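You operate a simulated robot arm through the tools that you are given. There is no shell and no other tool.

You are at the controls of a simulated robot arm. One attempt, no reset.

JOB
Fit the grey relay in the relay tester's socket B, test it at 24 V and switch off.
Fine: fit it before you switch on; press TEST once; leave the knob at 24 V.

Only the result counts: the job must be done as asked and must still hold three seconds after the hand-in. Knocking over, shifting, dropping, spilling or breaking anything else fails it.

ROBOT AND FRAMES
A 7-joint arm with a fingered hand, fixed in place. Base frame: the origin is on the floor under the middle of its stand, x ahead of it, y to its left, z up; the work surface is at about z = 810. Readings come in mm, degrees, newtons and seconds.
It reaches about 1333 mm from its shoulder. Its first joint turns from -69.0 to 172.0 degrees. Payload 5 kg.
The tool frame sits at the grasp point between the pads (the TCP): z along the fingers, y along the line on which they close. The tips reach 32 mm beyond it. The gripper opens to 160 mm; its body begins 89 mm behind the TCP. The gripper is a hand of 3 fingers: y runs from the thumb to the fingers, the wrist lies at [0, 0, -252] in the tool frame, and closing takes about 1.5 s.
Orientation is that of the tool frame in the base frame, as [roll, pitch, yaw] about the fixed x, y, z axes, in that order (R = Rz(yaw) Ry(pitch) Rx(roll)). With the fingers straight down and closing along the base's y, the tool's x points along the base's -x, its y along +y and its z along -z.

CONTROLS
- The arm moves only by the tool move_arm. Its argument "plan" is a list of rows, each an object of numbers (a shift or turn left out is 0, a gripper value left out holds the last): "rx", "ry", "rz": the turn, a rotation vector about the tool's x, y, z in rad; "tx", "ty", "tz": the shift along the tool's x, y, z in mm; "claw": the gripper command, from -1 (shut) to 1 (fully open), values between in proportion. In form: [{"rx": .., "ry": .., "rz": .., "tx": .., "ty": .., "tz": .., "claw": ..}, ...]. A call has 1 to 20 rows; each row is the pose to reach, as a shift and turn from the pose commanded when the call began, along the tool's axes at that moment. A row lasts 0.2 s, in which the tool goes at most 50 mm and 8.6 degrees; a call with a longer step from one row to the next is refused whole, and so is a gripper value outside its range. Where a pose cannot be reached the arm comes as near as it can. A force on the tool above 40 N (or 10 N above the force at the start of the call, whichever is more), or a blocked arm, ends the call early, and 0.2 s more pass. The fingers move at their own pace (about 108 mm/s each) and stop on an object; they squeeze with about 28 N. The grip force told is the motor's: it shows also when the fingers shut on nothing. Time passes only in rows, and 0.2 s behind the last, so rows that repeat a pose let the fingers close. The reply holds the time, the measured pose of the TCP, the force on the tool along the base axes, the opening and the grip force, in the units named above and with some noise, with the torque about the TCP (base axes, N m) and any sound that the robot's microphone picked up.
- Cameras (640 x 400 px; columns grow to the right, rows downward): "scene" is fixed at [231.7, 499.6, 1419.9]; the picture's right is [-0.99, -0.16, 0.00], its down [-0.06, 0.37, -0.93] and it looks along [0.15, -0.92, -0.37] (base axes); focal length 331 px, centre (320, 200). "wrist" rides on the gripper at [65, -4, -116] in the tool frame; the picture's right is [0.06, 1.00, 0.00], its down [-0.87, 0.05, -0.49] and it looks along [-0.49, 0.03, 0.87] (tool axes); focal length 261 px, centre (320, 200). There is no depth. A picture from a camera that has moved, and an enlarged one, comes with that camera's place and axes in the base frame and with its lens. The place of the scene camera against the robot may be out by one fixed shift of up to 18 mm in any direction.
- snapshot(camera): a new picture of that camera. No time passes.
- lift_body(by): slides the trunk up (or, below 0, down) by that many mm; the arm rides with it, the base frame stays. It gives what a move gives, with no picture.
- grasp_type(shape): the hand has 3 fingers and takes this shape, open, in about a second: jaw (thumb against the fingers, like two jaws); tri (thumb and two fingers); tip (a fingertip pinch); poke (one finger out to press); point (the index stretched); flat (the hand flat); cup (the hand cupped); fist (a fist). The gripper value then closes the fingers along that shape, each until it touches; the sizes above hold for jaw. It gives what a move gives, with no picture.
- zoom(camera, box): a new picture of the part [left, top, right, bottom] of that camera's present view, enlarged. No time passes.
- job_done(): hands the job in; it is judged then, once.

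Nothing tells you positions but the pictures and the camera data. Unless the task says otherwise, let go and move clear before handing in.

The tools are called after "Call:" as name(argument=value, ...) on one line, values as JSON. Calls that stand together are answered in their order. move_arm: Moves the arm, as the interface text tells. Its arguments: {"type":"object","properties":{"plan":{"type":"array","items":{"type":"object","properties":{"rx":{"type":"number"},"ry":{"type":"number"},"rz":{"type":"number"},"tx":{"type":"number"},"ty":{"type":"number"},"tz":{"type":"number"},"claw":{"type":"number"}}}}},"required":["plan"]} The other tools are called the same way: lift_body (by) moves the trunk up or down; grasp_type (shape) gives the hand a shape; snapshot (camera) takes a picture; zoom (camera, box) takes an enlarged picture of a part of a camera's view; job_done () hands the job in.

At the start:

```text
t: 0.0
tool_pos: [460.6, -644.8, 1185.2]
orientation: [-180.0, 0.0, -180.0]
force: [0.4, -1.1, 0.2]
moment: [-0.01, -0.02, 0.0]
width: 159.7
grip_force: 0.1
shape: jaw
trunk travel left (down, up): [-500.0, 440.0]
```

scene: 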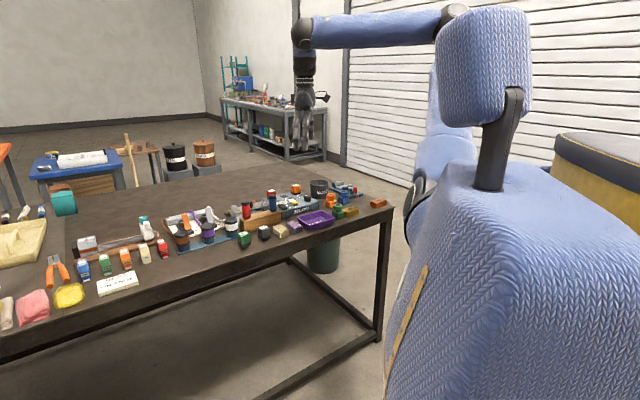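
wrist: 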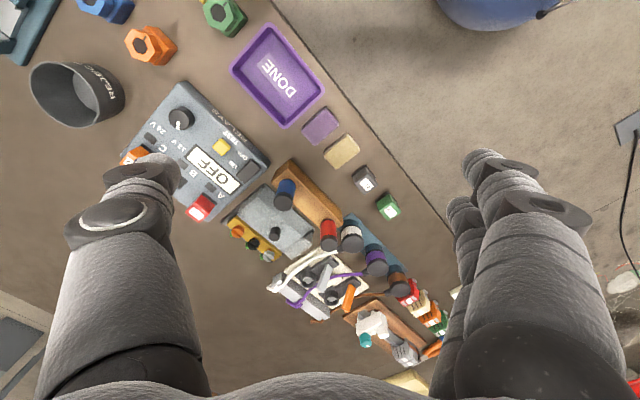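

I see a bench with a relay tester (display "OFF") and several relays near it. I'll look closer with both cameras before moving.

Call:
zoom(camera="wrist", box=[20, 60, 420, 310])

Call:
zoom(camera="scene", box=[220, 165, 400, 265])

Call:
zoom(camera="wrist", box=[100, 70, 290, 230])

Call:
zoom(camera="wrist", box=[270, 90, 430, 230])

```text
1.60 times, centred on (220, 185) of wrist
camera zoom: at [394.2, -648.4, 1301.7], right [-0.06, 1.0, 0.0], down [0.87, 0.05, 0.49], along [0.49, 0.03, -0.87], focal length 417 px, centre (480, 224)
```

zoom: 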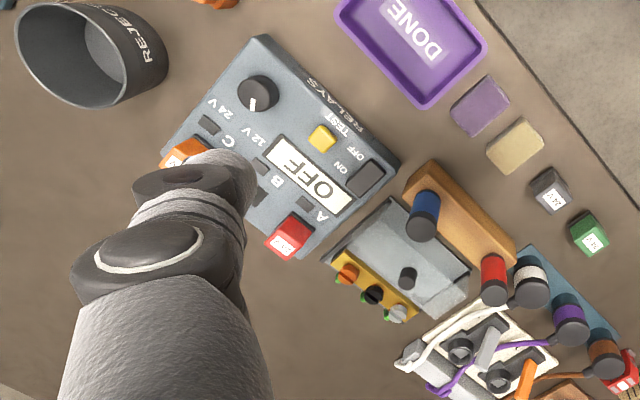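

```text
3.56 times, centred on (310, 215) of scene
camera zoom: at [231.7, 499.6, 1419.9], right [-0.99, -0.16, 0.0], down [-0.06, 0.37, -0.93], along [0.15, -0.92, -0.37], focal length 1178 px, centre (356, 147)
```

zoom: 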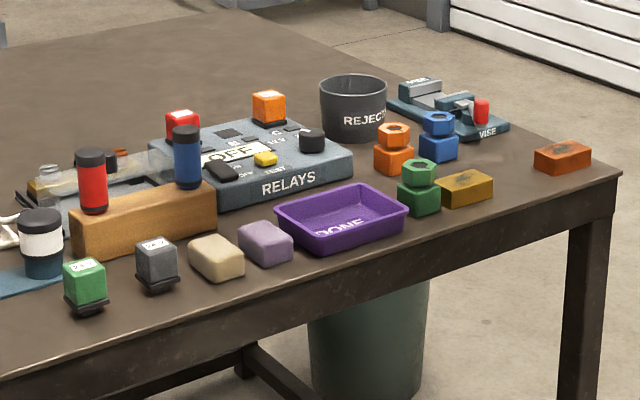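

```text
2.50 times, centred on (195, 150) of wrist
camera zoom: at [394.2, -648.4, 1301.7], right [-0.06, 1.0, 0.0], down [0.87, 0.05, 0.49], along [0.49, 0.03, -0.87], focal length 652 px, centre (632, 325)
```

zoom: 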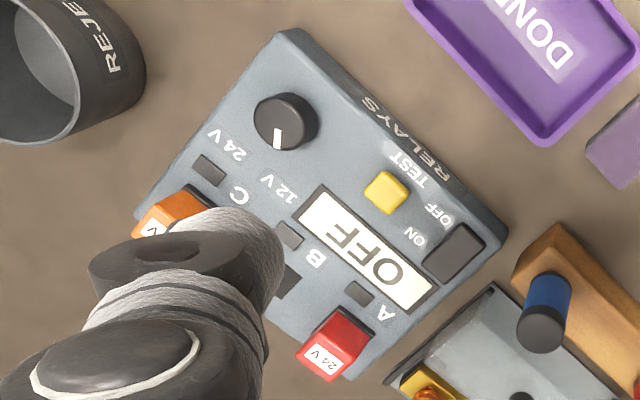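

```text
2.86 times, centred on (350, 160) of wrist
camera zoom: at [394.2, -648.4, 1301.7], right [-0.06, 1.0, 0.0], down [0.87, 0.05, 0.49], along [0.49, 0.03, -0.87], focal length 745 px, centre (234, 314)
```

zoom: 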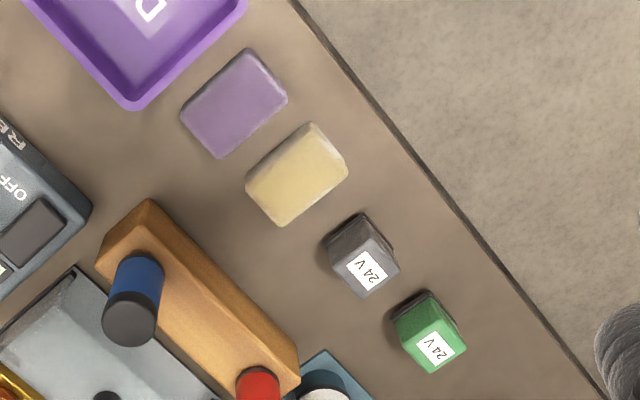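

Call:
zoom(camera="wrist", box=[170, 170, 234, 230])

Call:
zoom(camera="wrist", box=[340, 155, 410, 225])

Call:
zoom(camera="scene", box=[230, 180, 330, 250])

```text
6.67 times, centred on (202, 200) of wrist
camera zoom: at [394.2, -648.4, 1301.7], right [-0.06, 1.0, 0.0], down [0.87, 0.05, 0.49], along [0.49, 0.03, -0.87], focal length 1738 px, centre (1107, 200)
```

zoom: 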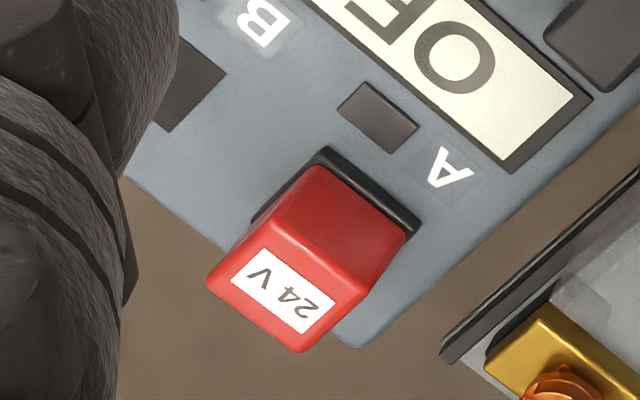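

```text
5.71 times, centred on (375, 190) of wrist
camera zoom: at [394.2, -648.4, 1301.7], right [-0.06, 1.0, 0.0], down [0.87, 0.05, 0.49], along [0.49, 0.03, -0.87], focal length 1489 px, centre (6, 257)
```

zoom: 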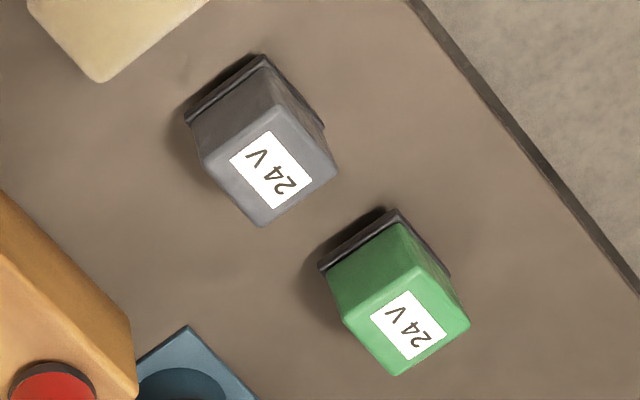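

```text
5.71 times, centred on (280, 215) of scene
camera zoom: at [231.7, 499.6, 1419.9], right [-0.99, -0.16, 0.0], down [-0.06, 0.37, -0.93], along [0.15, -0.92, -0.37], focal length 1893 px, centre (549, 114)
```

zoom: 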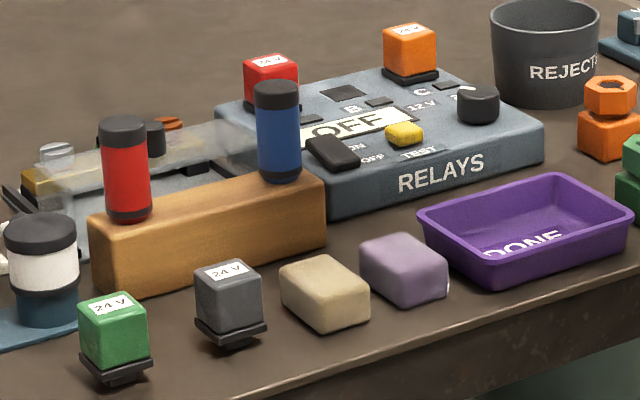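

The grey relay stands near the table's front edge at roughly (600, -550). The tester sits at about (520, -820), turned roughly 45°. I'll turn the hand 45° and come lower for a better look at the relay.

Call:
move_arm(plan=[{"rz": -0.13, "tx": -12.5, "ty": 5.3, "tz": 30}, {"rz": -0.26, "tx": -25, "ty": 10.6, "tz": 60}, {"rz": -0.39, "tx": -37.5, "ty": 15.9, "tz": 90}, {"rz": -0.52, "tx": -50, "ty": 21.2, "tz": 120}, {"rz": -0.65, "tx": -62.5, "ty": 26.5, "tz": 150}, {"rz": -0.785, "tx": -75.4, "ty": 31.8, "tz": 185}, {"rz": -0.785, "tx": -75.4, "ty": 31.8, "tz": 185}])

Call:
snapshot(camera="wrist")

Call:
snapshot(camera="scene")

```text
t: 1.6
tool_pos: [534.8, -611.6, 999.8]
orientation: [180.0, 0.0, -134.9]
force: [0.4, 0.1, -0.1]
moment: [-0.01, -0.04, 0.03]
width: 159.9
grip_force: 0.1
shape: jaw
trunk travel left (down, up): [-500.0, 440.0]
```

```text
taken
camera wrist: at [490.7, -661.5, 1116.4], right [-0.75, 0.66, 0.0], down [0.57, 0.65, 0.49], along [0.33, 0.37, -0.87], focal length 261 px, centre (320, 200)
```

wrist: 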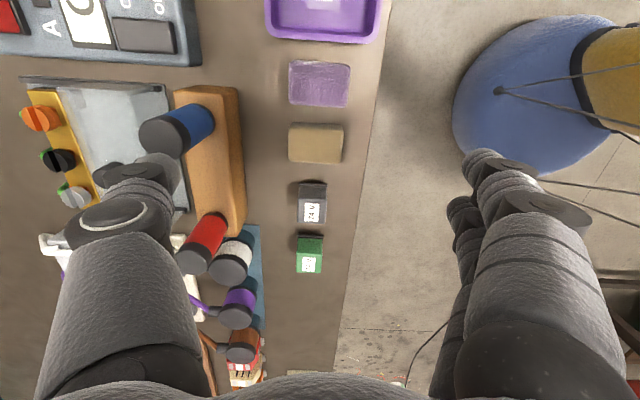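

```text
taken
```

scene: 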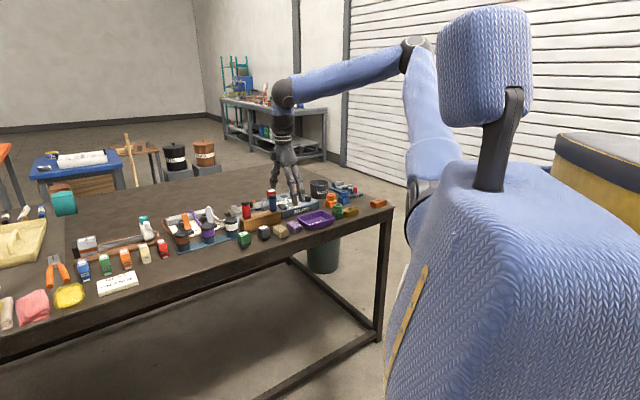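

Call:
zoom(camera="wrist", box=[272, 160, 352, 230])

Call:
zoom(camera="wrist", box=[280, 170, 344, 280])

```text
5.71 times, centred on (312, 195) of wrist
camera zoom: at [490.7, -661.5, 1116.4], right [-0.75, 0.66, 0.0], down [0.57, 0.65, 0.49], along [0.33, 0.37, -0.87], focal length 1489 px, centre (366, 229)
```

zoom: 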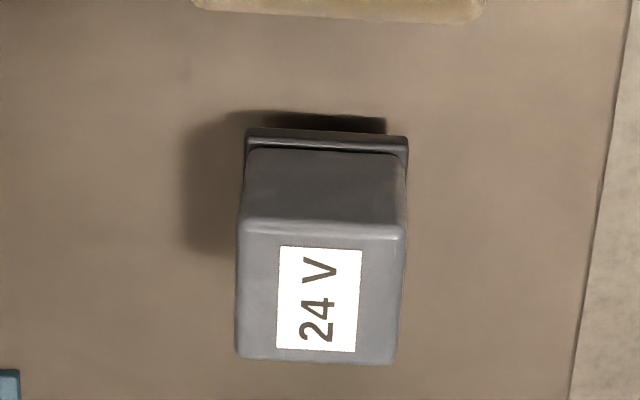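

```text
3.64 times, centred on (312, 225) of wrist
camera zoom: at [490.7, -661.5, 1116.4], right [-0.75, 0.66, 0.0], down [0.57, 0.65, 0.49], along [0.33, 0.37, -0.87], focal length 948 px, centre (349, 109)
```

zoom: 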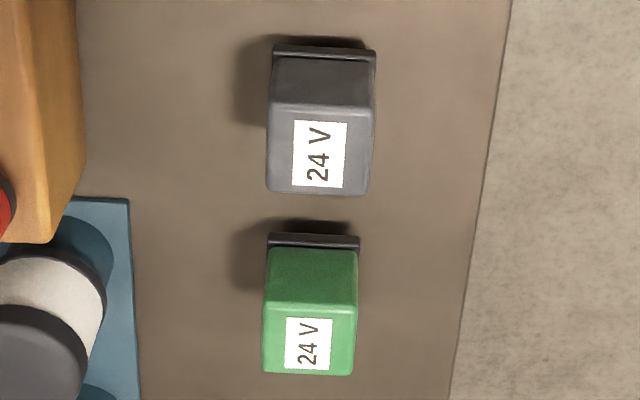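

The grey relay's top is about 32 mm square at roughly (604, -548), top z ≈ 859, and it lines up with the hand now. Next I'll move over the tester to measure the socket, knob, switch and TEST button.

Call:
move_arm(plan=[{"tx": 29.4, "ty": -25.9, "tz": -1.5}, {"tx": 58.8, "ty": -51.8, "tz": -3}, {"tx": 88.2, "ty": -77.7, "tz": -5}, {"tx": 117.6, "ty": -103.6, "tz": -7}, {"tx": 147, "ty": -129.5, "tz": -8}, {"tx": 176.4, "ty": -155.4, "tz": -9}, {"tx": 206, "ty": -181.4, "tz": -10}, {"tx": 206, "ty": -181.4, "tz": -10}])

Call:
snapshot(camera="wrist")

Call:
snapshot(camera="scene")

```text
t: 3.4
tool_pos: [516.7, -884.7, 1012.6]
orientation: [-180.0, 0.0, -135.0]
force: [-0.4, 0.0, 0.7]
moment: [0.02, 0.03, 0.01]
width: 159.9
grip_force: 0.1
shape: jaw
trunk travel left (down, up): [-500.0, 440.0]
```

```text
taken
camera wrist: at [473.2, -934.6, 1129.7], right [-0.75, 0.66, 0.0], down [0.58, 0.65, 0.49], along [0.33, 0.37, -0.87], focal length 261 px, centre (320, 200)
```

wrist: 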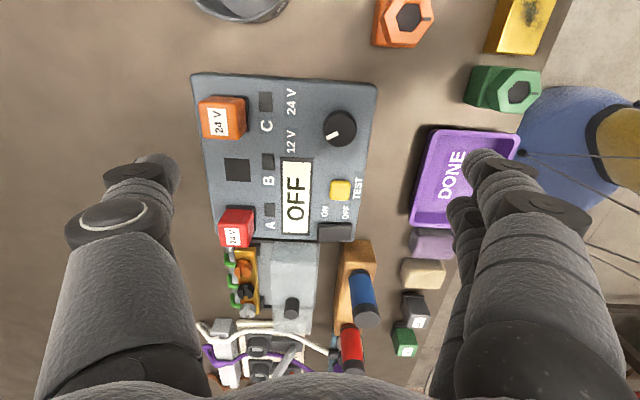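

```text
taken
```

scene: 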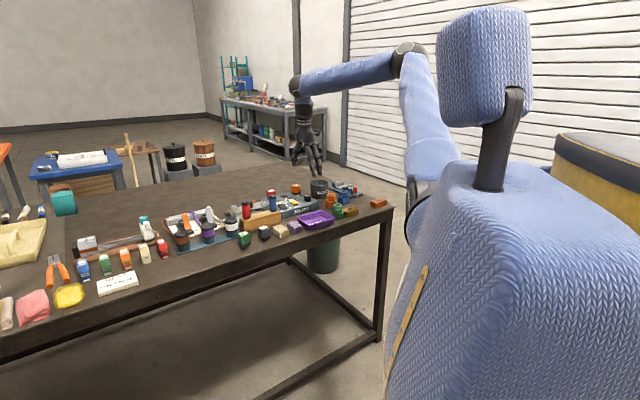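

A clear view of the tester. I'll enlarge it for accurate measurements.

Call:
zoom(camera="wrist", box=[180, 65, 390, 196])

Call:
zoom(camera="wrist", box=[190, 130, 366, 240])

Call:
zoom(camera="wrist", box=[270, 90, 370, 152])

Call:
zoom(camera="wrist", box=[280, 170, 380, 245])

Call:
zoom(camera="wrist", box=[190, 140, 290, 203])

```text
3.05 times, centred on (285, 130) of wrist
camera zoom: at [473.2, -934.6, 1129.7], right [-0.75, 0.66, 0.0], down [0.58, 0.65, 0.49], along [0.33, 0.37, -0.87], focal length 794 px, centre (427, 412)
```

zoom: 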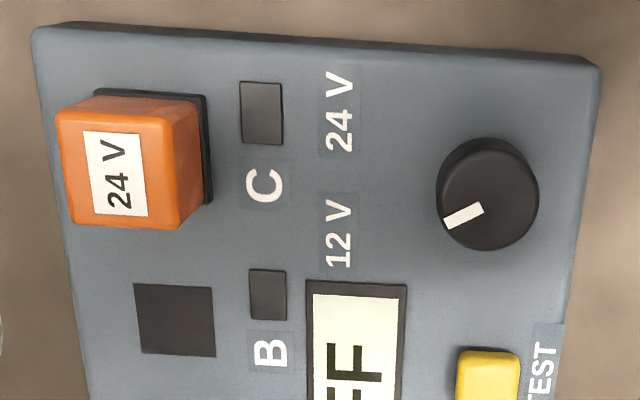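

```text
3.64 times, centred on (278, 185) of wrist
camera zoom: at [473.2, -934.6, 1129.7], right [-0.75, 0.66, 0.0], down [0.58, 0.65, 0.49], along [0.33, 0.37, -0.87], focal length 948 px, centre (473, 254)
```

zoom: 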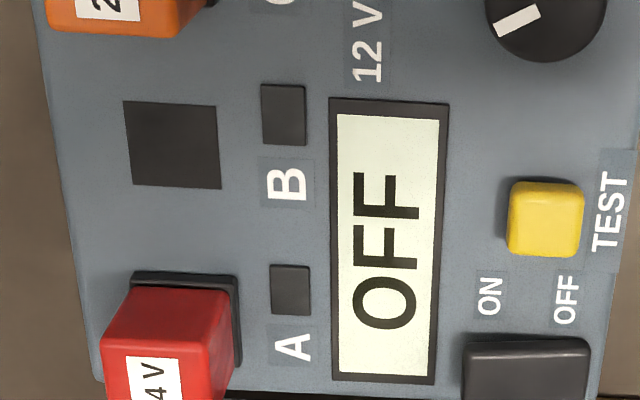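

```text
6.40 times, centred on (320, 121) of wrist
camera zoom: at [473.2, -934.6, 1129.7], right [-0.75, 0.66, 0.0], down [0.58, 0.65, 0.49], along [0.33, 0.37, -0.87], focal length 1668 px, centre (320, 706)
```

zoom: 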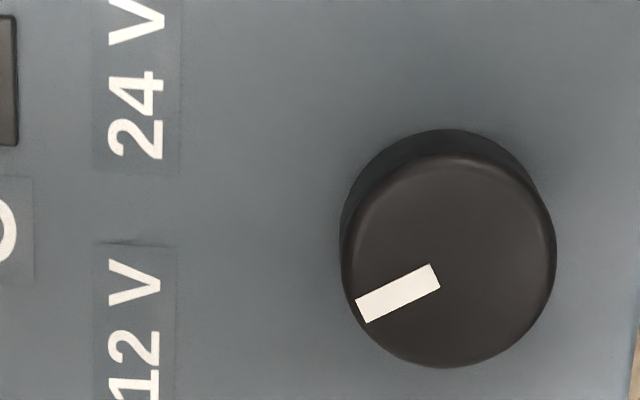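

```text
5.33 times, centred on (330, 208) of wrist
camera zoom: at [473.2, -934.6, 1129.7], right [-0.75, 0.66, 0.0], down [0.58, 0.65, 0.49], along [0.33, 0.37, -0.87], focal length 1390 px, centre (267, 160)
```

zoom: 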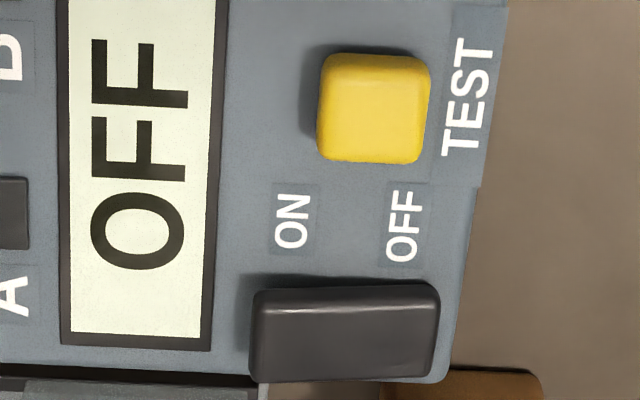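

```text
6.35 times, centred on (240, 172) of wrist
camera zoom: at [473.2, -934.6, 1129.7], right [-0.75, 0.66, 0.0], down [0.58, 0.65, 0.49], along [0.33, 0.37, -0.87], focal length 1655 px, centre (828, 381)
```

zoom: 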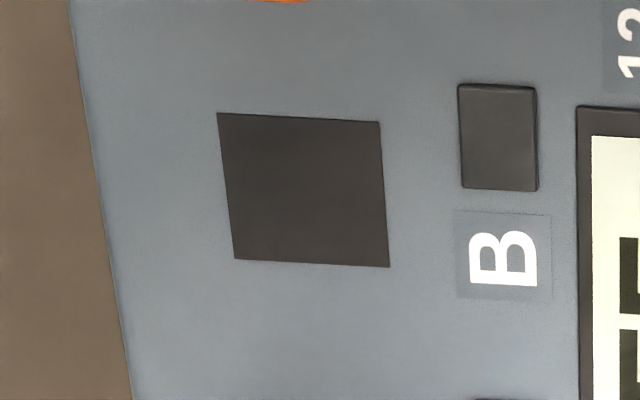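

Socket B looks to be at about (625, -909), a 29 mm square aligned at exactly 45°, with the tester's top at z ≈ 845. The knob points at 12 V and the tester is off. I'll go back above the grey relay with the hand part closed and check the finger geometry.

Call:
move_arm(plan=[{"tx": -37.5, "ty": 22.1, "claw": 0.0}, {"tx": -75, "ty": 44.2}, {"tx": -112.5, "ty": 66.3}, {"tx": -150, "ty": 88.4}, {"tx": -187.5, "ty": 110.5}, {"tx": -225, "ty": 132.6}, {"tx": -262.5, "ty": 154.7}, {"tx": -299.9, "ty": 176.8}, {"tx": -299.9, "ty": 176.8, "tz": 40}, {"tx": -299.9, "ty": 176.8, "tz": 80}, {"tx": -299.9, "ty": 176.8, "tz": 83}, {"tx": -299.9, "ty": 176.8, "tz": 83}])

Call:
snapshot(camera="wrist")

Call:
zoom(camera="scene", box=[200, 150, 360, 250])

```text
t: 6.0
tool_pos: [606.4, -548.4, 926.1]
orientation: [180.0, 0.0, -134.9]
force: [-0.4, -0.6, 0.4]
moment: [0.01, 0.01, 0.0]
width: 80.8
grip_force: 0.1
shape: jaw
trunk travel left (down, up): [-500.0, 440.0]
```

```text
taken
camera wrist: at [560.9, -597.6, 1043.6], right [-0.75, 0.66, 0.0], down [0.58, 0.65, 0.49], along [0.33, 0.37, -0.87], focal length 261 px, centre (320, 200)
```

wrist: 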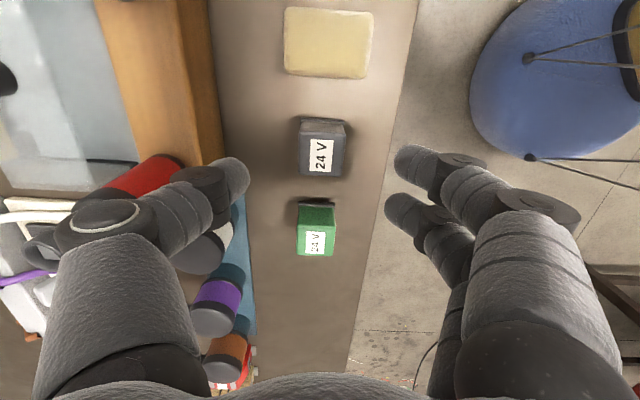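

```text
4.00 times, centred on (280, 200) of scene
camera zoom: at [231.7, 499.6, 1419.9], right [-0.99, -0.16, 0.0], down [-0.06, 0.37, -0.93], along [0.15, -0.92, -0.37], focal length 1325 px, centre (480, 200)
```

zoom: 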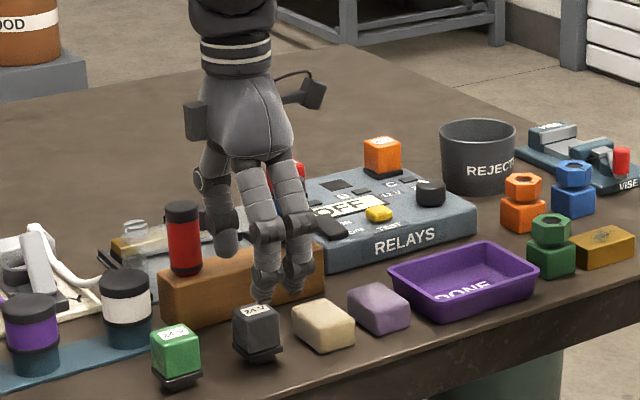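

Call:
zoom(camera="wrist", box=[280, 105, 376, 165])

Call:
zoom(camera="wrist", box=[200, 100, 440, 250])

Call:
zoom(camera="scene", box=[240, 190, 304, 246])

```text
6.67 times, centred on (328, 135) of wrist
camera zoom: at [560.9, -597.6, 1043.6], right [-0.75, 0.66, 0.0], down [0.58, 0.65, 0.49], along [0.33, 0.37, -0.87], focal length 1738 px, centre (267, 633)
```

zoom: 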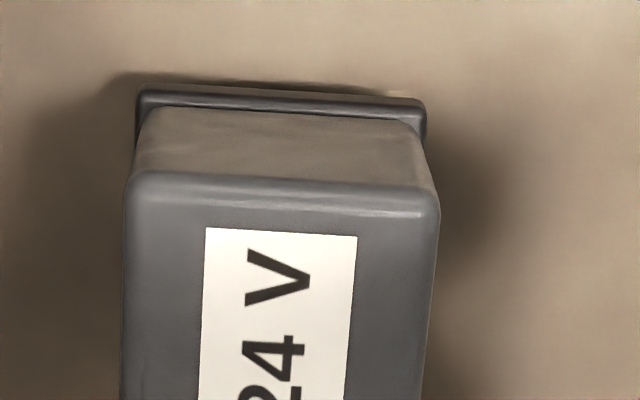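

```text
2.67 times, centred on (320, 175) of wrist
camera zoom: at [560.9, -597.6, 1043.6], right [-0.75, 0.66, 0.0], down [0.58, 0.65, 0.49], along [0.33, 0.37, -0.87], focal length 695 px, centre (320, 267)
```

zoom: 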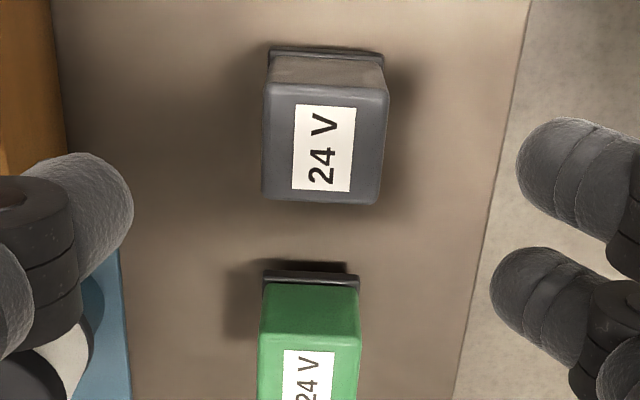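

```text
7.14 times, centred on (272, 218) of scene
camera zoom: at [231.7, 499.6, 1419.9], right [-0.99, -0.16, 0.0], down [-0.06, 0.37, -0.93], along [0.15, -0.92, -0.37], focal length 2366 px, centre (663, 71)
```

zoom: 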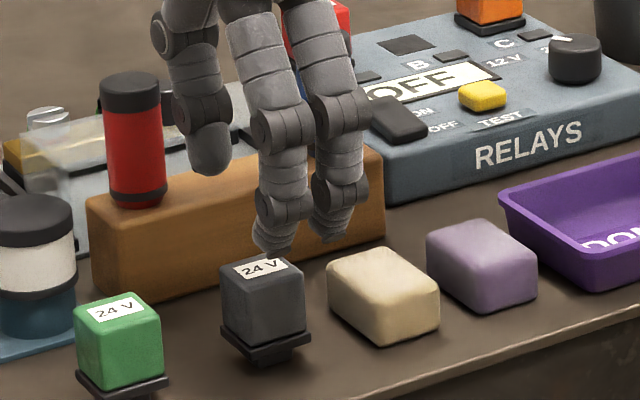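

The relay is within about a millimetre of the hand's centre line. I'll descend so the fingertips sit just above the relay's flange, then check before closing.

Call:
move_arm(plan=[{"tx": -0.6, "ty": 1.2, "tz": 20}, {"tx": -0.6, "ty": 1.2, "tz": 40}, {"tx": -0.6, "ty": 1.2, "tz": 55}, {"tx": -0.6, "ty": 1.2, "tz": 63}, {"tx": -0.6, "ty": 1.2, "tz": 63}])

Call:
snapshot(camera="wrist")

Call:
zoom(camera="scene", box=[232, 190, 312, 250])

```text
t: 7.2
tool_pos: [604.3, -548.0, 864.7]
orientation: [179.9, 0.1, -135.0]
force: [-0.1, 0.5, 0.5]
moment: [-0.05, 0.03, -0.02]
width: 80.4
grip_force: 0.0
shape: jaw
trunk travel left (down, up): [-500.0, 440.0]
```

```text
taken
camera wrist: at [560.1, -596.9, 981.1], right [-0.75, 0.66, 0.0], down [0.58, 0.65, 0.49], along [0.33, 0.37, -0.87], focal length 261 px, centre (320, 200)
```

wrist: 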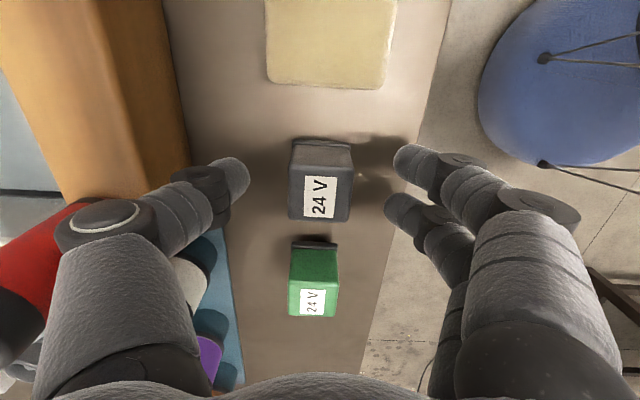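

```text
6.67 times, centred on (272, 220) of scene
camera zoom: at [231.7, 499.6, 1419.9], right [-0.99, -0.16, 0.0], down [-0.06, 0.37, -0.93], along [0.15, -0.92, -0.37], focal length 2208 px, centre (640, 67)
```

zoom: 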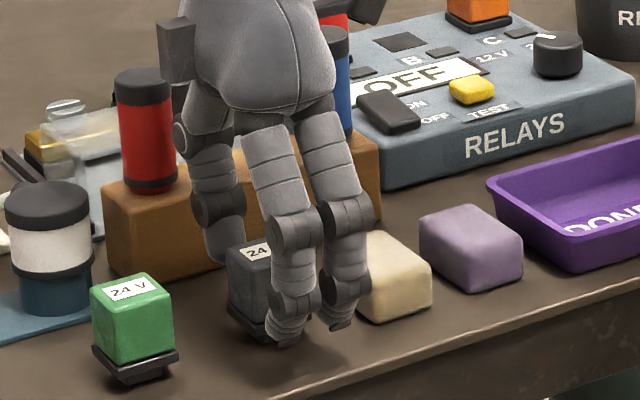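

The relay sits centred between the thumb and the two fingers. Closing on it now.

Call:
move_arm(plan=[{"tz": 1, "claw": -0.4}, {"tz": 1.5, "claw": -0.5}, {"tz": 1.5, "claw": -0.6}, {"tz": 1.5, "claw": -0.8}, {"tz": 1.5, "claw": -1}, {"tz": 1.5, "claw": -1}, {"tz": 1.5, "claw": -1}])

Call:
snapshot(camera="wrist")

Call:
zoom(camera="scene", box=[232, 190, 312, 250])

```text
t: 8.8
tool_pos: [605.5, -546.0, 862.5]
orientation: [-179.9, 0.1, -135.0]
force: [-1.2, -0.9, 0.2]
moment: [0.04, -0.01, -0.01]
width: 28.3
grip_force: 27.6
shape: jaw
trunk travel left (down, up): [-500.0, 440.0]
```

```text
taken
camera wrist: at [560.7, -596.5, 979.4], right [-0.75, 0.66, 0.0], down [0.58, 0.65, 0.49], along [0.33, 0.37, -0.87], focal length 261 px, centre (320, 200)
```

wrist: 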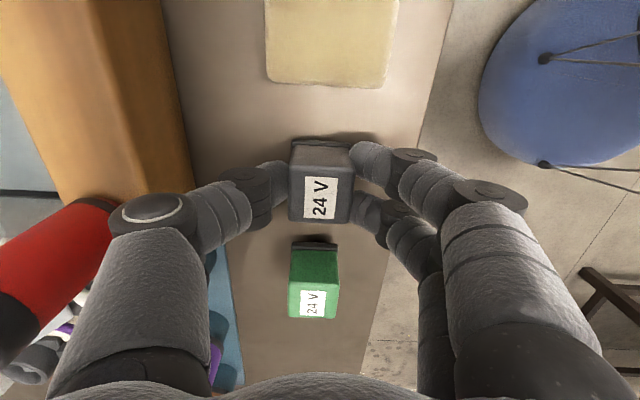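

```text
6.67 times, centred on (272, 220) of scene
camera zoom: at [231.7, 499.6, 1419.9], right [-0.99, -0.16, 0.0], down [-0.06, 0.37, -0.93], along [0.15, -0.92, -0.37], focal length 2208 px, centre (640, 67)
```

zoom: 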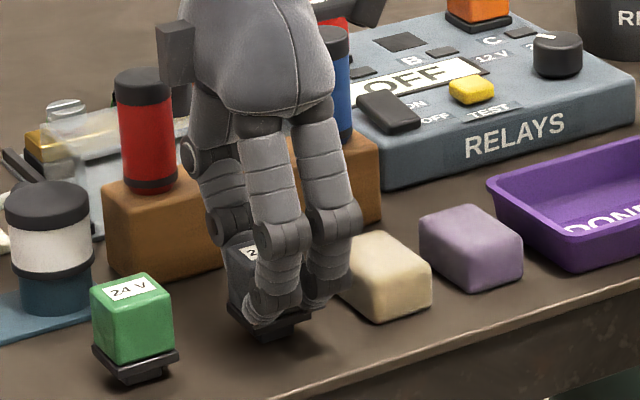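

Gripped with 27.6 N. I'll lift a little and check that the relay stays level in the hand.

Call:
move_arm(plan=[{"tz": -6}, {"tz": -15}, {"tz": -30}, {"tz": -50}, {"tz": -50}])

Call:
snapshot(camera="wrist")

Call:
zoom(camera="scene", box=[232, 180, 312, 240])

Call:
zoom(camera="wrist", box=[260, 120, 388, 230])

```text
t: 10.0
tool_pos: [606.0, -547.2, 912.0]
orientation: [180.0, -0.1, -135.0]
force: [-0.1, -0.2, -0.6]
moment: [0.0, 0.0, -0.01]
width: 28.1
grip_force: 28.2
shape: jaw
trunk travel left (down, up): [-500.0, 440.0]
```

```text
taken
camera wrist: at [561.2, -596.4, 1028.2], right [-0.75, 0.66, 0.0], down [0.58, 0.65, 0.49], along [0.33, 0.37, -0.87], focal length 261 px, centre (320, 200)
```

wrist: 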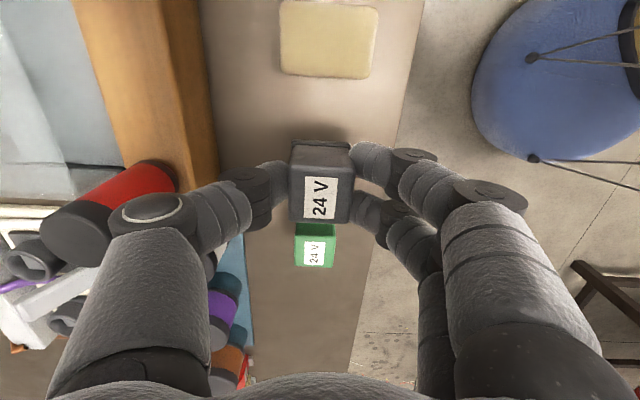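

```text
6.67 times, centred on (272, 210) of scene
camera zoom: at [231.7, 499.6, 1419.9], right [-0.99, -0.16, 0.0], down [-0.06, 0.37, -0.93], along [0.15, -0.92, -0.37], focal length 2208 px, centre (640, 133)
```

zoom: 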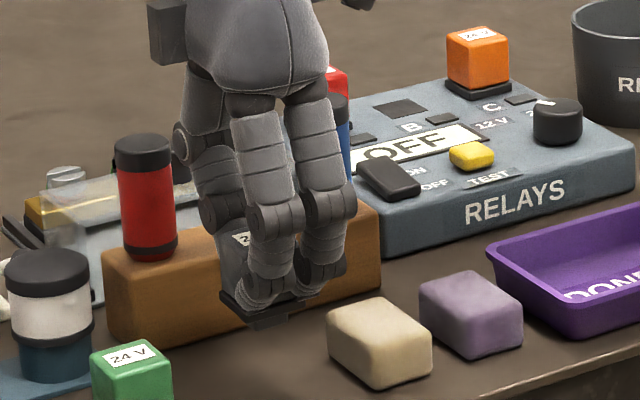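

```text
3.64 times, centred on (324, 175) of wrist
camera zoom: at [561.2, -596.4, 1028.2], right [-0.75, 0.66, 0.0], down [0.58, 0.65, 0.49], along [0.33, 0.37, -0.87], focal length 948 px, centre (306, 291)
```

zoom: 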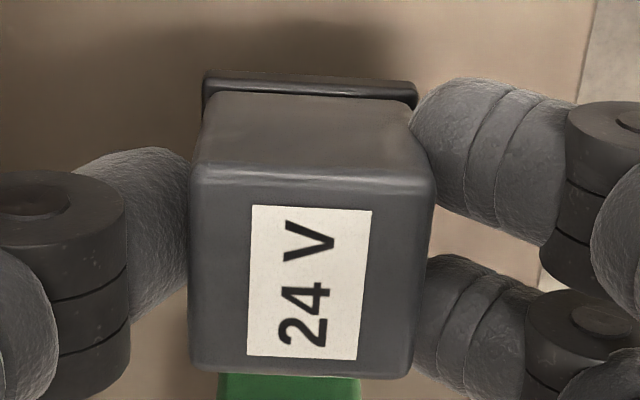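

The relay is held squarely, about 1 mm off the grasp point. I'll raise it clear of the fuses and carry it over socket B.

Call:
move_arm(plan=[{"tz": -30}, {"tz": -65}, {"tz": -100}, {"tz": -108}, {"tx": 20, "ty": -22, "tz": -108}, {"tx": 48, "ty": -53, "tz": -108}, {"tx": 76, "ty": -85, "tz": -108}, {"tx": 104, "ty": -116, "tz": -108}, {"tx": 132, "ty": -147, "tz": -108}, {"tx": 160, "ty": -178, "tz": -108}, {"tx": 188, "ty": -209, "tz": -108}, {"tx": 216, "ty": -240, "tz": -108}, {"tx": 235, "ty": -262, "tz": -108}, {"tx": 242.6, "ty": -270.3, "tz": -108}, {"tx": 242.6, "ty": -270.3, "tz": -108}])

Call:
snapshot(camera="wrist")

Call:
snapshot(camera="scene")

```text
t: 13.2
tool_pos: [624.5, -909.5, 1021.6]
orientation: [-180.0, 0.0, -135.0]
force: [-0.1, -0.6, -0.4]
moment: [-0.01, 0.01, 0.03]
width: 28.1
grip_force: 28.3
shape: jaw
trunk travel left (down, up): [-500.0, 440.0]
```

```text
taken
camera wrist: at [579.8, -959.1, 1137.9], right [-0.75, 0.66, 0.0], down [0.58, 0.65, 0.49], along [0.32, 0.37, -0.87], focal length 261 px, centre (320, 200)
```

wrist: 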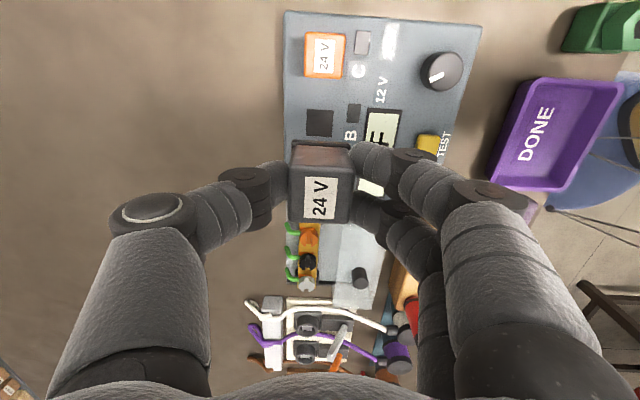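

```text
taken
```

scene: 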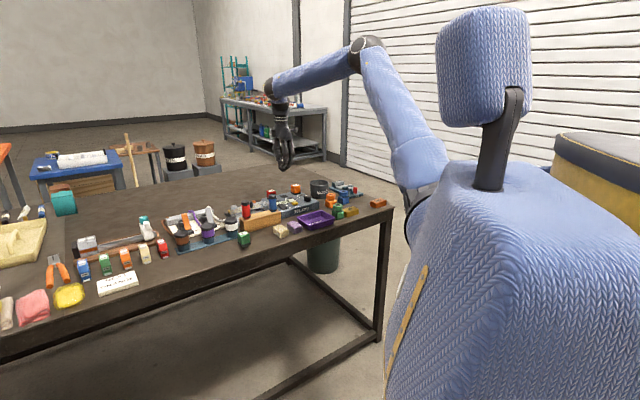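

Call:
zoom(camera="wrist", box=[285, 90, 381, 150])

```text
6.67 times, centred on (333, 120) of wrist
camera zoom: at [579.8, -959.1, 1137.9], right [-0.75, 0.66, 0.0], down [0.58, 0.65, 0.49], along [0.32, 0.37, -0.87], focal length 1738 px, centre (233, 733)
```

zoom: 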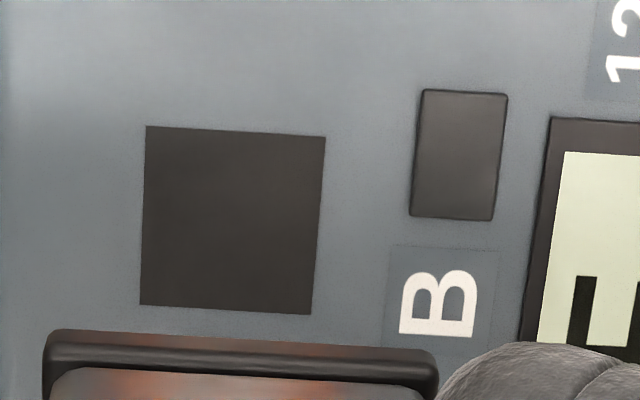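

The socket is about 1 mm off the relay's axis. I'll correct for that and lower until the relay's foot is roughly 15 mm above the socket, then look again.

Call:
move_arm(plan=[{"tx": -1.2, "ty": -0.5, "tz": 30}, {"tx": -1.2, "ty": -0.5, "tz": 60}, {"tx": -1.2, "ty": -0.5, "tz": 90}, {"tx": -1.2, "ty": -0.5, "tz": 105}, {"tx": -1.2, "ty": -0.5, "tz": 108}, {"tx": -1.2, "ty": -0.5, "tz": 108}])

Call:
snapshot(camera="wrist")

Call:
zoom(camera="wrist", box=[260, 90, 388, 170])

Call:
zoom(camera="scene", box=[250, 160, 346, 225])

```text
t: 14.6
tool_pos: [625.2, -909.7, 913.0]
orientation: [-180.0, -0.1, -135.0]
force: [0.1, -0.6, -1.0]
moment: [0.01, -0.02, 0.04]
width: 28.2
grip_force: 28.3
shape: jaw
trunk travel left (down, up): [-500.0, 440.0]
```

```text
taken
camera wrist: at [581.6, -959.0, 1029.6], right [-0.75, 0.66, 0.0], down [0.58, 0.65, 0.49], along [0.33, 0.37, -0.87], focal length 261 px, centre (320, 200)
```

wrist: 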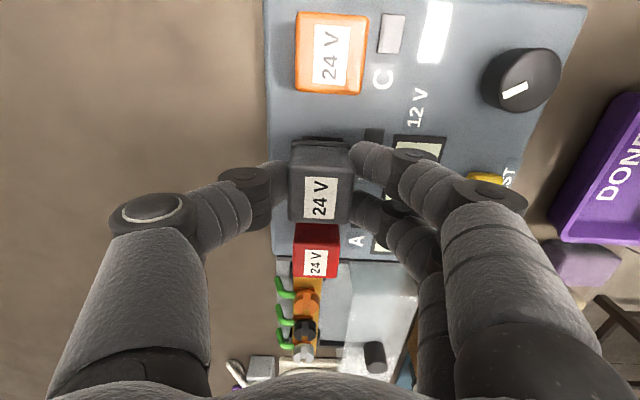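

```text
5.00 times, centred on (324, 130) of wrist
camera zoom: at [581.6, -959.0, 1029.6], right [-0.75, 0.66, 0.0], down [0.58, 0.65, 0.49], along [0.33, 0.37, -0.87], focal length 1303 px, centre (300, 550)
```

zoom: 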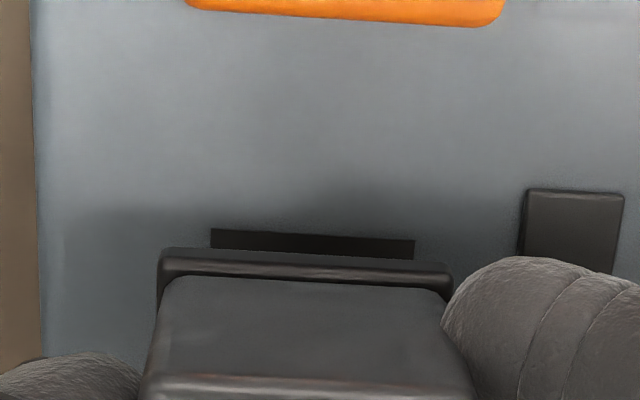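

```text
6.15 times, centred on (298, 192) of scene
camera zoom: at [231.7, 499.6, 1419.9], right [-0.99, -0.16, 0.0], down [-0.06, 0.37, -0.93], along [0.15, -0.92, -0.37], focal length 2038 px, centre (455, 246)
```

zoom: 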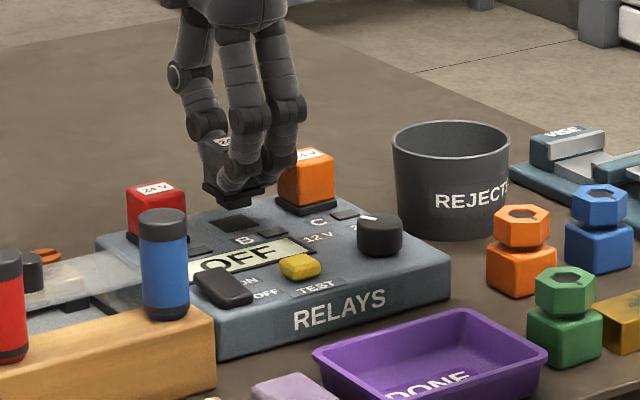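

Call:
zoom(camera="wrist", box=[264, 130, 376, 232])

```text
3.92 times, centred on (320, 181) of wrist
camera zoom: at [581.6, -959.0, 1029.6], right [-0.75, 0.66, 0.0], down [0.58, 0.65, 0.49], along [0.33, 0.37, -0.87], focal length 1022 px, centre (320, 274)
```

zoom: 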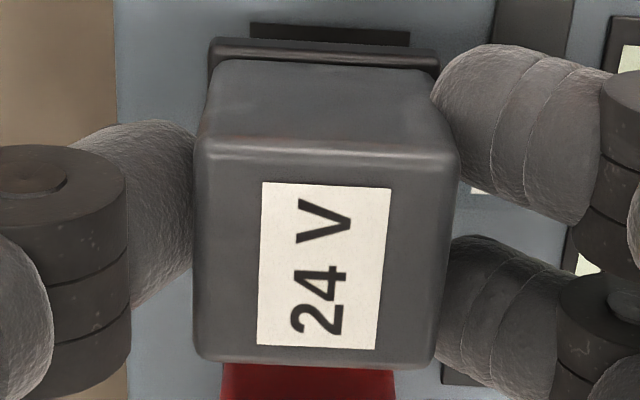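

The image shows the socket about 1 mm toward the front and 0.7 mm forward of the relay. I'll shift by that and lower until the foot is just above the socket mouth.

Call:
move_arm(plan=[{"tx": -0.7, "ty": 1.1, "tz": 3}, {"tx": -0.7, "ty": 1.1, "tz": 7}, {"tx": -0.7, "ty": 1.1, "tz": 9}, {"tx": -0.7, "ty": 1.1, "tz": 9}])

Call:
zoom(camera="wrist", box=[264, 110, 376, 180])

Call:
zoom(camera="scene", box=[266, 175, 314, 207])

```text
t: 15.6
tool_pos: [625.9, -908.1, 905.4]
orientation: [-180.0, -0.1, -135.0]
force: [-0.8, -0.4, -0.4]
moment: [-0.01, 0.02, 0.02]
width: 28.5
grip_force: 28.3
shape: jaw
trunk travel left (down, up): [-500.0, 440.0]
```

```text
5.71 times, centred on (320, 145) of wrist
camera zoom: at [581.5, -957.7, 1019.9], right [-0.75, 0.66, 0.0], down [0.58, 0.65, 0.49], along [0.33, 0.37, -0.87], focal length 1489 px, centre (320, 514)
```

zoom: 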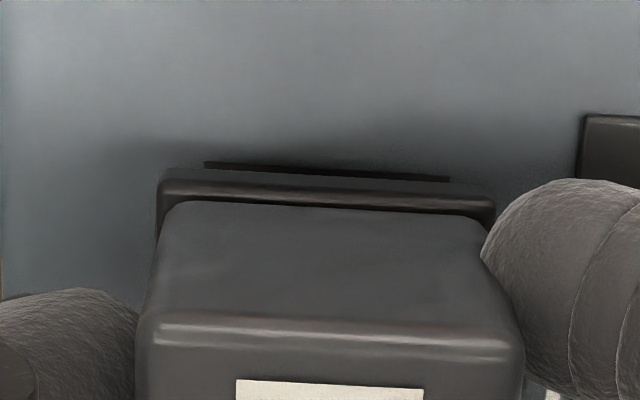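

```text
12.50 times, centred on (290, 191) of scene
camera zoom: at [231.7, 499.6, 1419.9], right [-0.99, -0.16, 0.0], down [-0.06, 0.37, -0.93], along [0.15, -0.92, -0.37], focal length 4140 px, centre (695, 312)
```

zoom: 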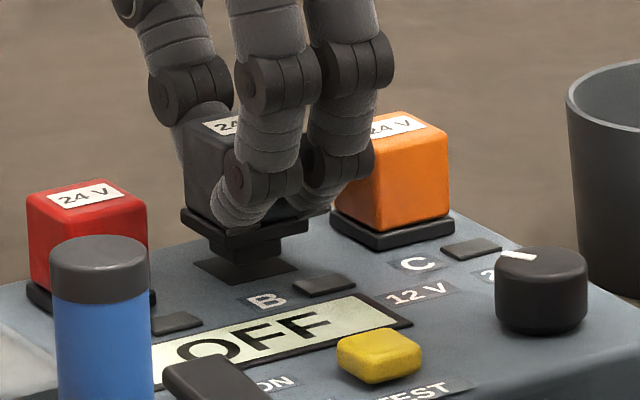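

Call:
zoom(camera="scene", box=[277, 187, 293, 199])

```text
16.00 times, centred on (285, 193) of scene
camera zoom: at [231.7, 499.6, 1419.9], right [-0.99, -0.16, 0.0], down [-0.06, 0.37, -0.93], along [0.15, -0.92, -0.37], focal length 5300 px, centre (880, 312)
```

zoom: 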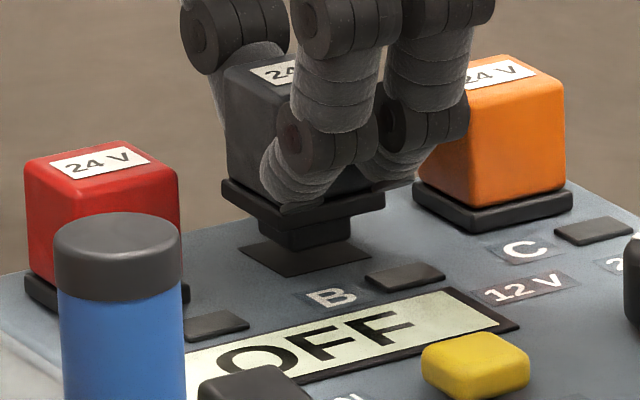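

The scene view shows the foot centred over socket B with about 6 mm gap. I'll lower it in slowly and watch the force.

Call:
move_arm(plan=[{"tz": 2}, {"tz": 4}, {"tz": 6}, {"tz": 8}, {"tz": 9.5}, {"tz": 11}, {"tz": 12.5}, {"tz": 14}, {"tz": 14}])

Call:
zoom(camera="scene", box=[277, 187, 293, 199])

Call:
zoom(camera="wrist", box=[264, 110, 376, 230])

```text
t: 17.6
tool_pos: [625.3, -908.2, 888.9]
orientation: [179.9, 0.1, -134.9]
force: [-1.6, 0.3, 0.8]
moment: [-0.06, 0.03, 0.03]
width: 28.1
grip_force: 27.7
shape: jaw
trunk travel left (down, up): [-500.0, 440.0]
```

```text
16.00 times, centred on (285, 193) of scene
camera zoom: at [231.7, 499.6, 1419.9], right [-0.99, -0.16, 0.0], down [-0.06, 0.37, -0.93], along [0.15, -0.92, -0.37], focal length 5300 px, centre (880, 312)
```

zoom: 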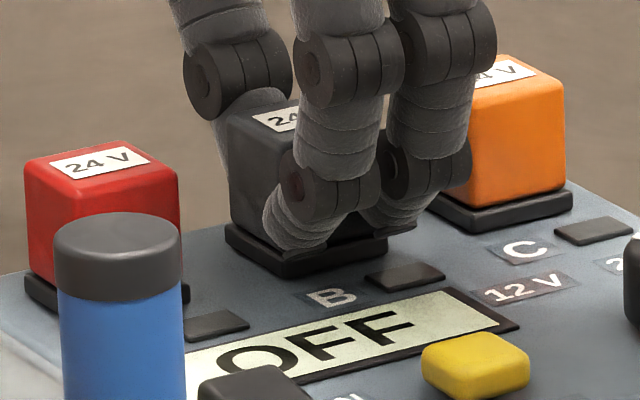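

```text
3.33 times, centred on (320, 170) of wrist
camera zoom: at [581.4, -958.0, 1005.5], right [-0.75, 0.66, 0.0], down [0.58, 0.65, 0.49], along [0.33, 0.37, -0.87], focal length 869 px, centre (320, 300)
```

zoom: 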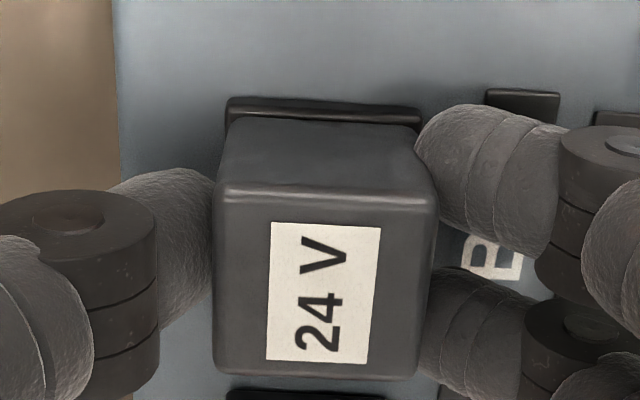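

The foot has entered the socket with no resistance. I'll press down the last few millimetres to seat the flange.

Call:
move_arm(plan=[{"tz": 1}, {"tz": 2}, {"tz": 3}, {"tz": 4}, {"tz": 4}])

Call:
zoom(camera="scene", box=[277, 187, 293, 199])

```text
t: 18.8
tool_pos: [626.9, -908.0, 887.6]
orientation: [-179.9, 0.1, -135.0]
force: [0.7, -4.7, 14.1]
moment: [-0.03, 0.04, 0.01]
width: 28.8
grip_force: 27.6
shape: jaw
trunk travel left (down, up): [-500.0, 440.0]
```

```text
16.00 times, centred on (285, 193) of scene
camera zoom: at [231.7, 499.6, 1419.9], right [-0.99, -0.16, 0.0], down [-0.06, 0.37, -0.93], along [0.15, -0.92, -0.37], focal length 5300 px, centre (880, 312)
```

zoom: 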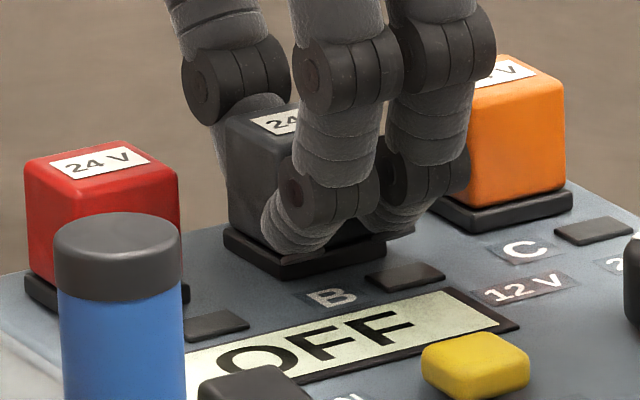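

Call:
move_arm(plan=[{"tz": 0.7}, {"tz": 1.5}, {"tz": 2}, {"tz": 2}])

Call:
zoom(camera="scene", box=[277, 187, 293, 199])

Call:
zoom(camera="wrist", box=[240, 0, 400, 250])

```text
t: 19.8
tool_pos: [626.2, -908.5, 886.2]
orientation: [-179.7, 0.0, -134.9]
force: [2.9, -5.9, 27.4]
moment: [-0.16, -0.06, 0.0]
width: 30.2
grip_force: 28.1
shape: jaw
trunk travel left (down, up): [-500.0, 440.0]
```

```text
16.00 times, centred on (285, 193) of scene
camera zoom: at [231.7, 499.6, 1419.9], right [-0.99, -0.16, 0.0], down [-0.06, 0.37, -0.93], along [0.15, -0.92, -0.37], focal length 5300 px, centre (880, 312)
```

zoom: 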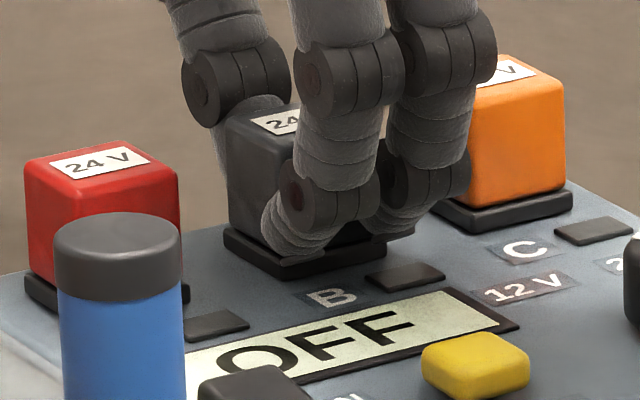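

```text
1.60 times, centred on (320, 125) of wrist
camera zoom: at [581.0, -956.8, 1002.9], right [-0.75, 0.66, 0.0], down [0.58, 0.65, 0.49], along [0.33, 0.37, -0.87], focal length 417 px, centre (320, 320)
```

zoom: 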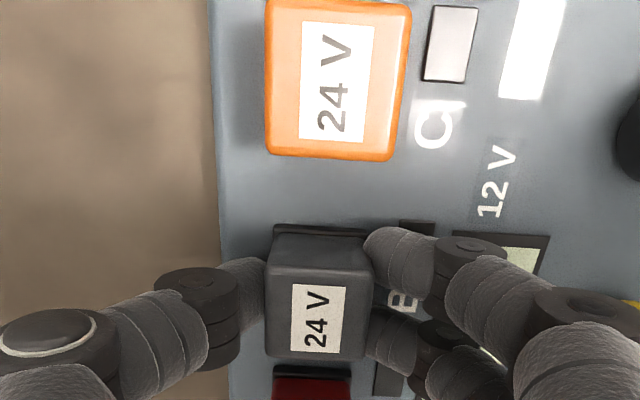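

The relay is seated; it moves no further at 27 N. I'll unload the push, open the fingers and rise straight up.

Call:
move_arm(plan=[{"tz": -1.5}, {"tz": -2.5}, {"tz": -2.5, "claw": -0.3}, {"tz": -2.5, "claw": -0.15}, {"tz": -2.5, "claw": 0.0}, {"tz": -2.5, "claw": 0.0}])

Call:
snapshot(camera="wrist")

Call:
zoom(camera="scene", box=[277, 187, 293, 199])

```text
t: 21.2
tool_pos: [626.2, -908.4, 885.6]
orientation: [180.0, 0.0, -135.0]
force: [0.1, -1.2, -0.7]
moment: [-0.02, 0.01, 0.01]
width: 79.2
grip_force: 0.0
shape: jaw
trunk travel left (down, up): [-500.0, 440.0]
```

```text
taken
camera wrist: at [581.4, -958.2, 1002.3], right [-0.75, 0.66, 0.0], down [0.58, 0.65, 0.49], along [0.32, 0.37, -0.87], focal length 261 px, centre (320, 200)
```

wrist: 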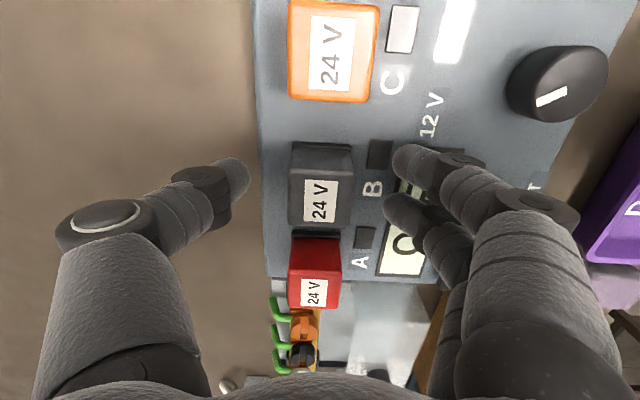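

```text
16.00 times, centred on (285, 193) of scene
camera zoom: at [231.7, 499.6, 1419.9], right [-0.99, -0.16, 0.0], down [-0.06, 0.37, -0.93], along [0.15, -0.92, -0.37], focal length 5300 px, centre (880, 312)
```

zoom: 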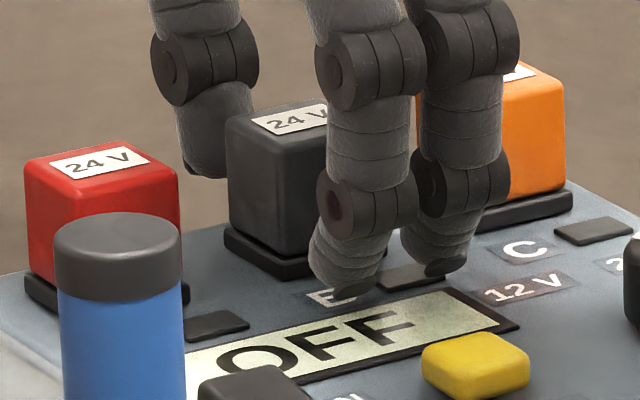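

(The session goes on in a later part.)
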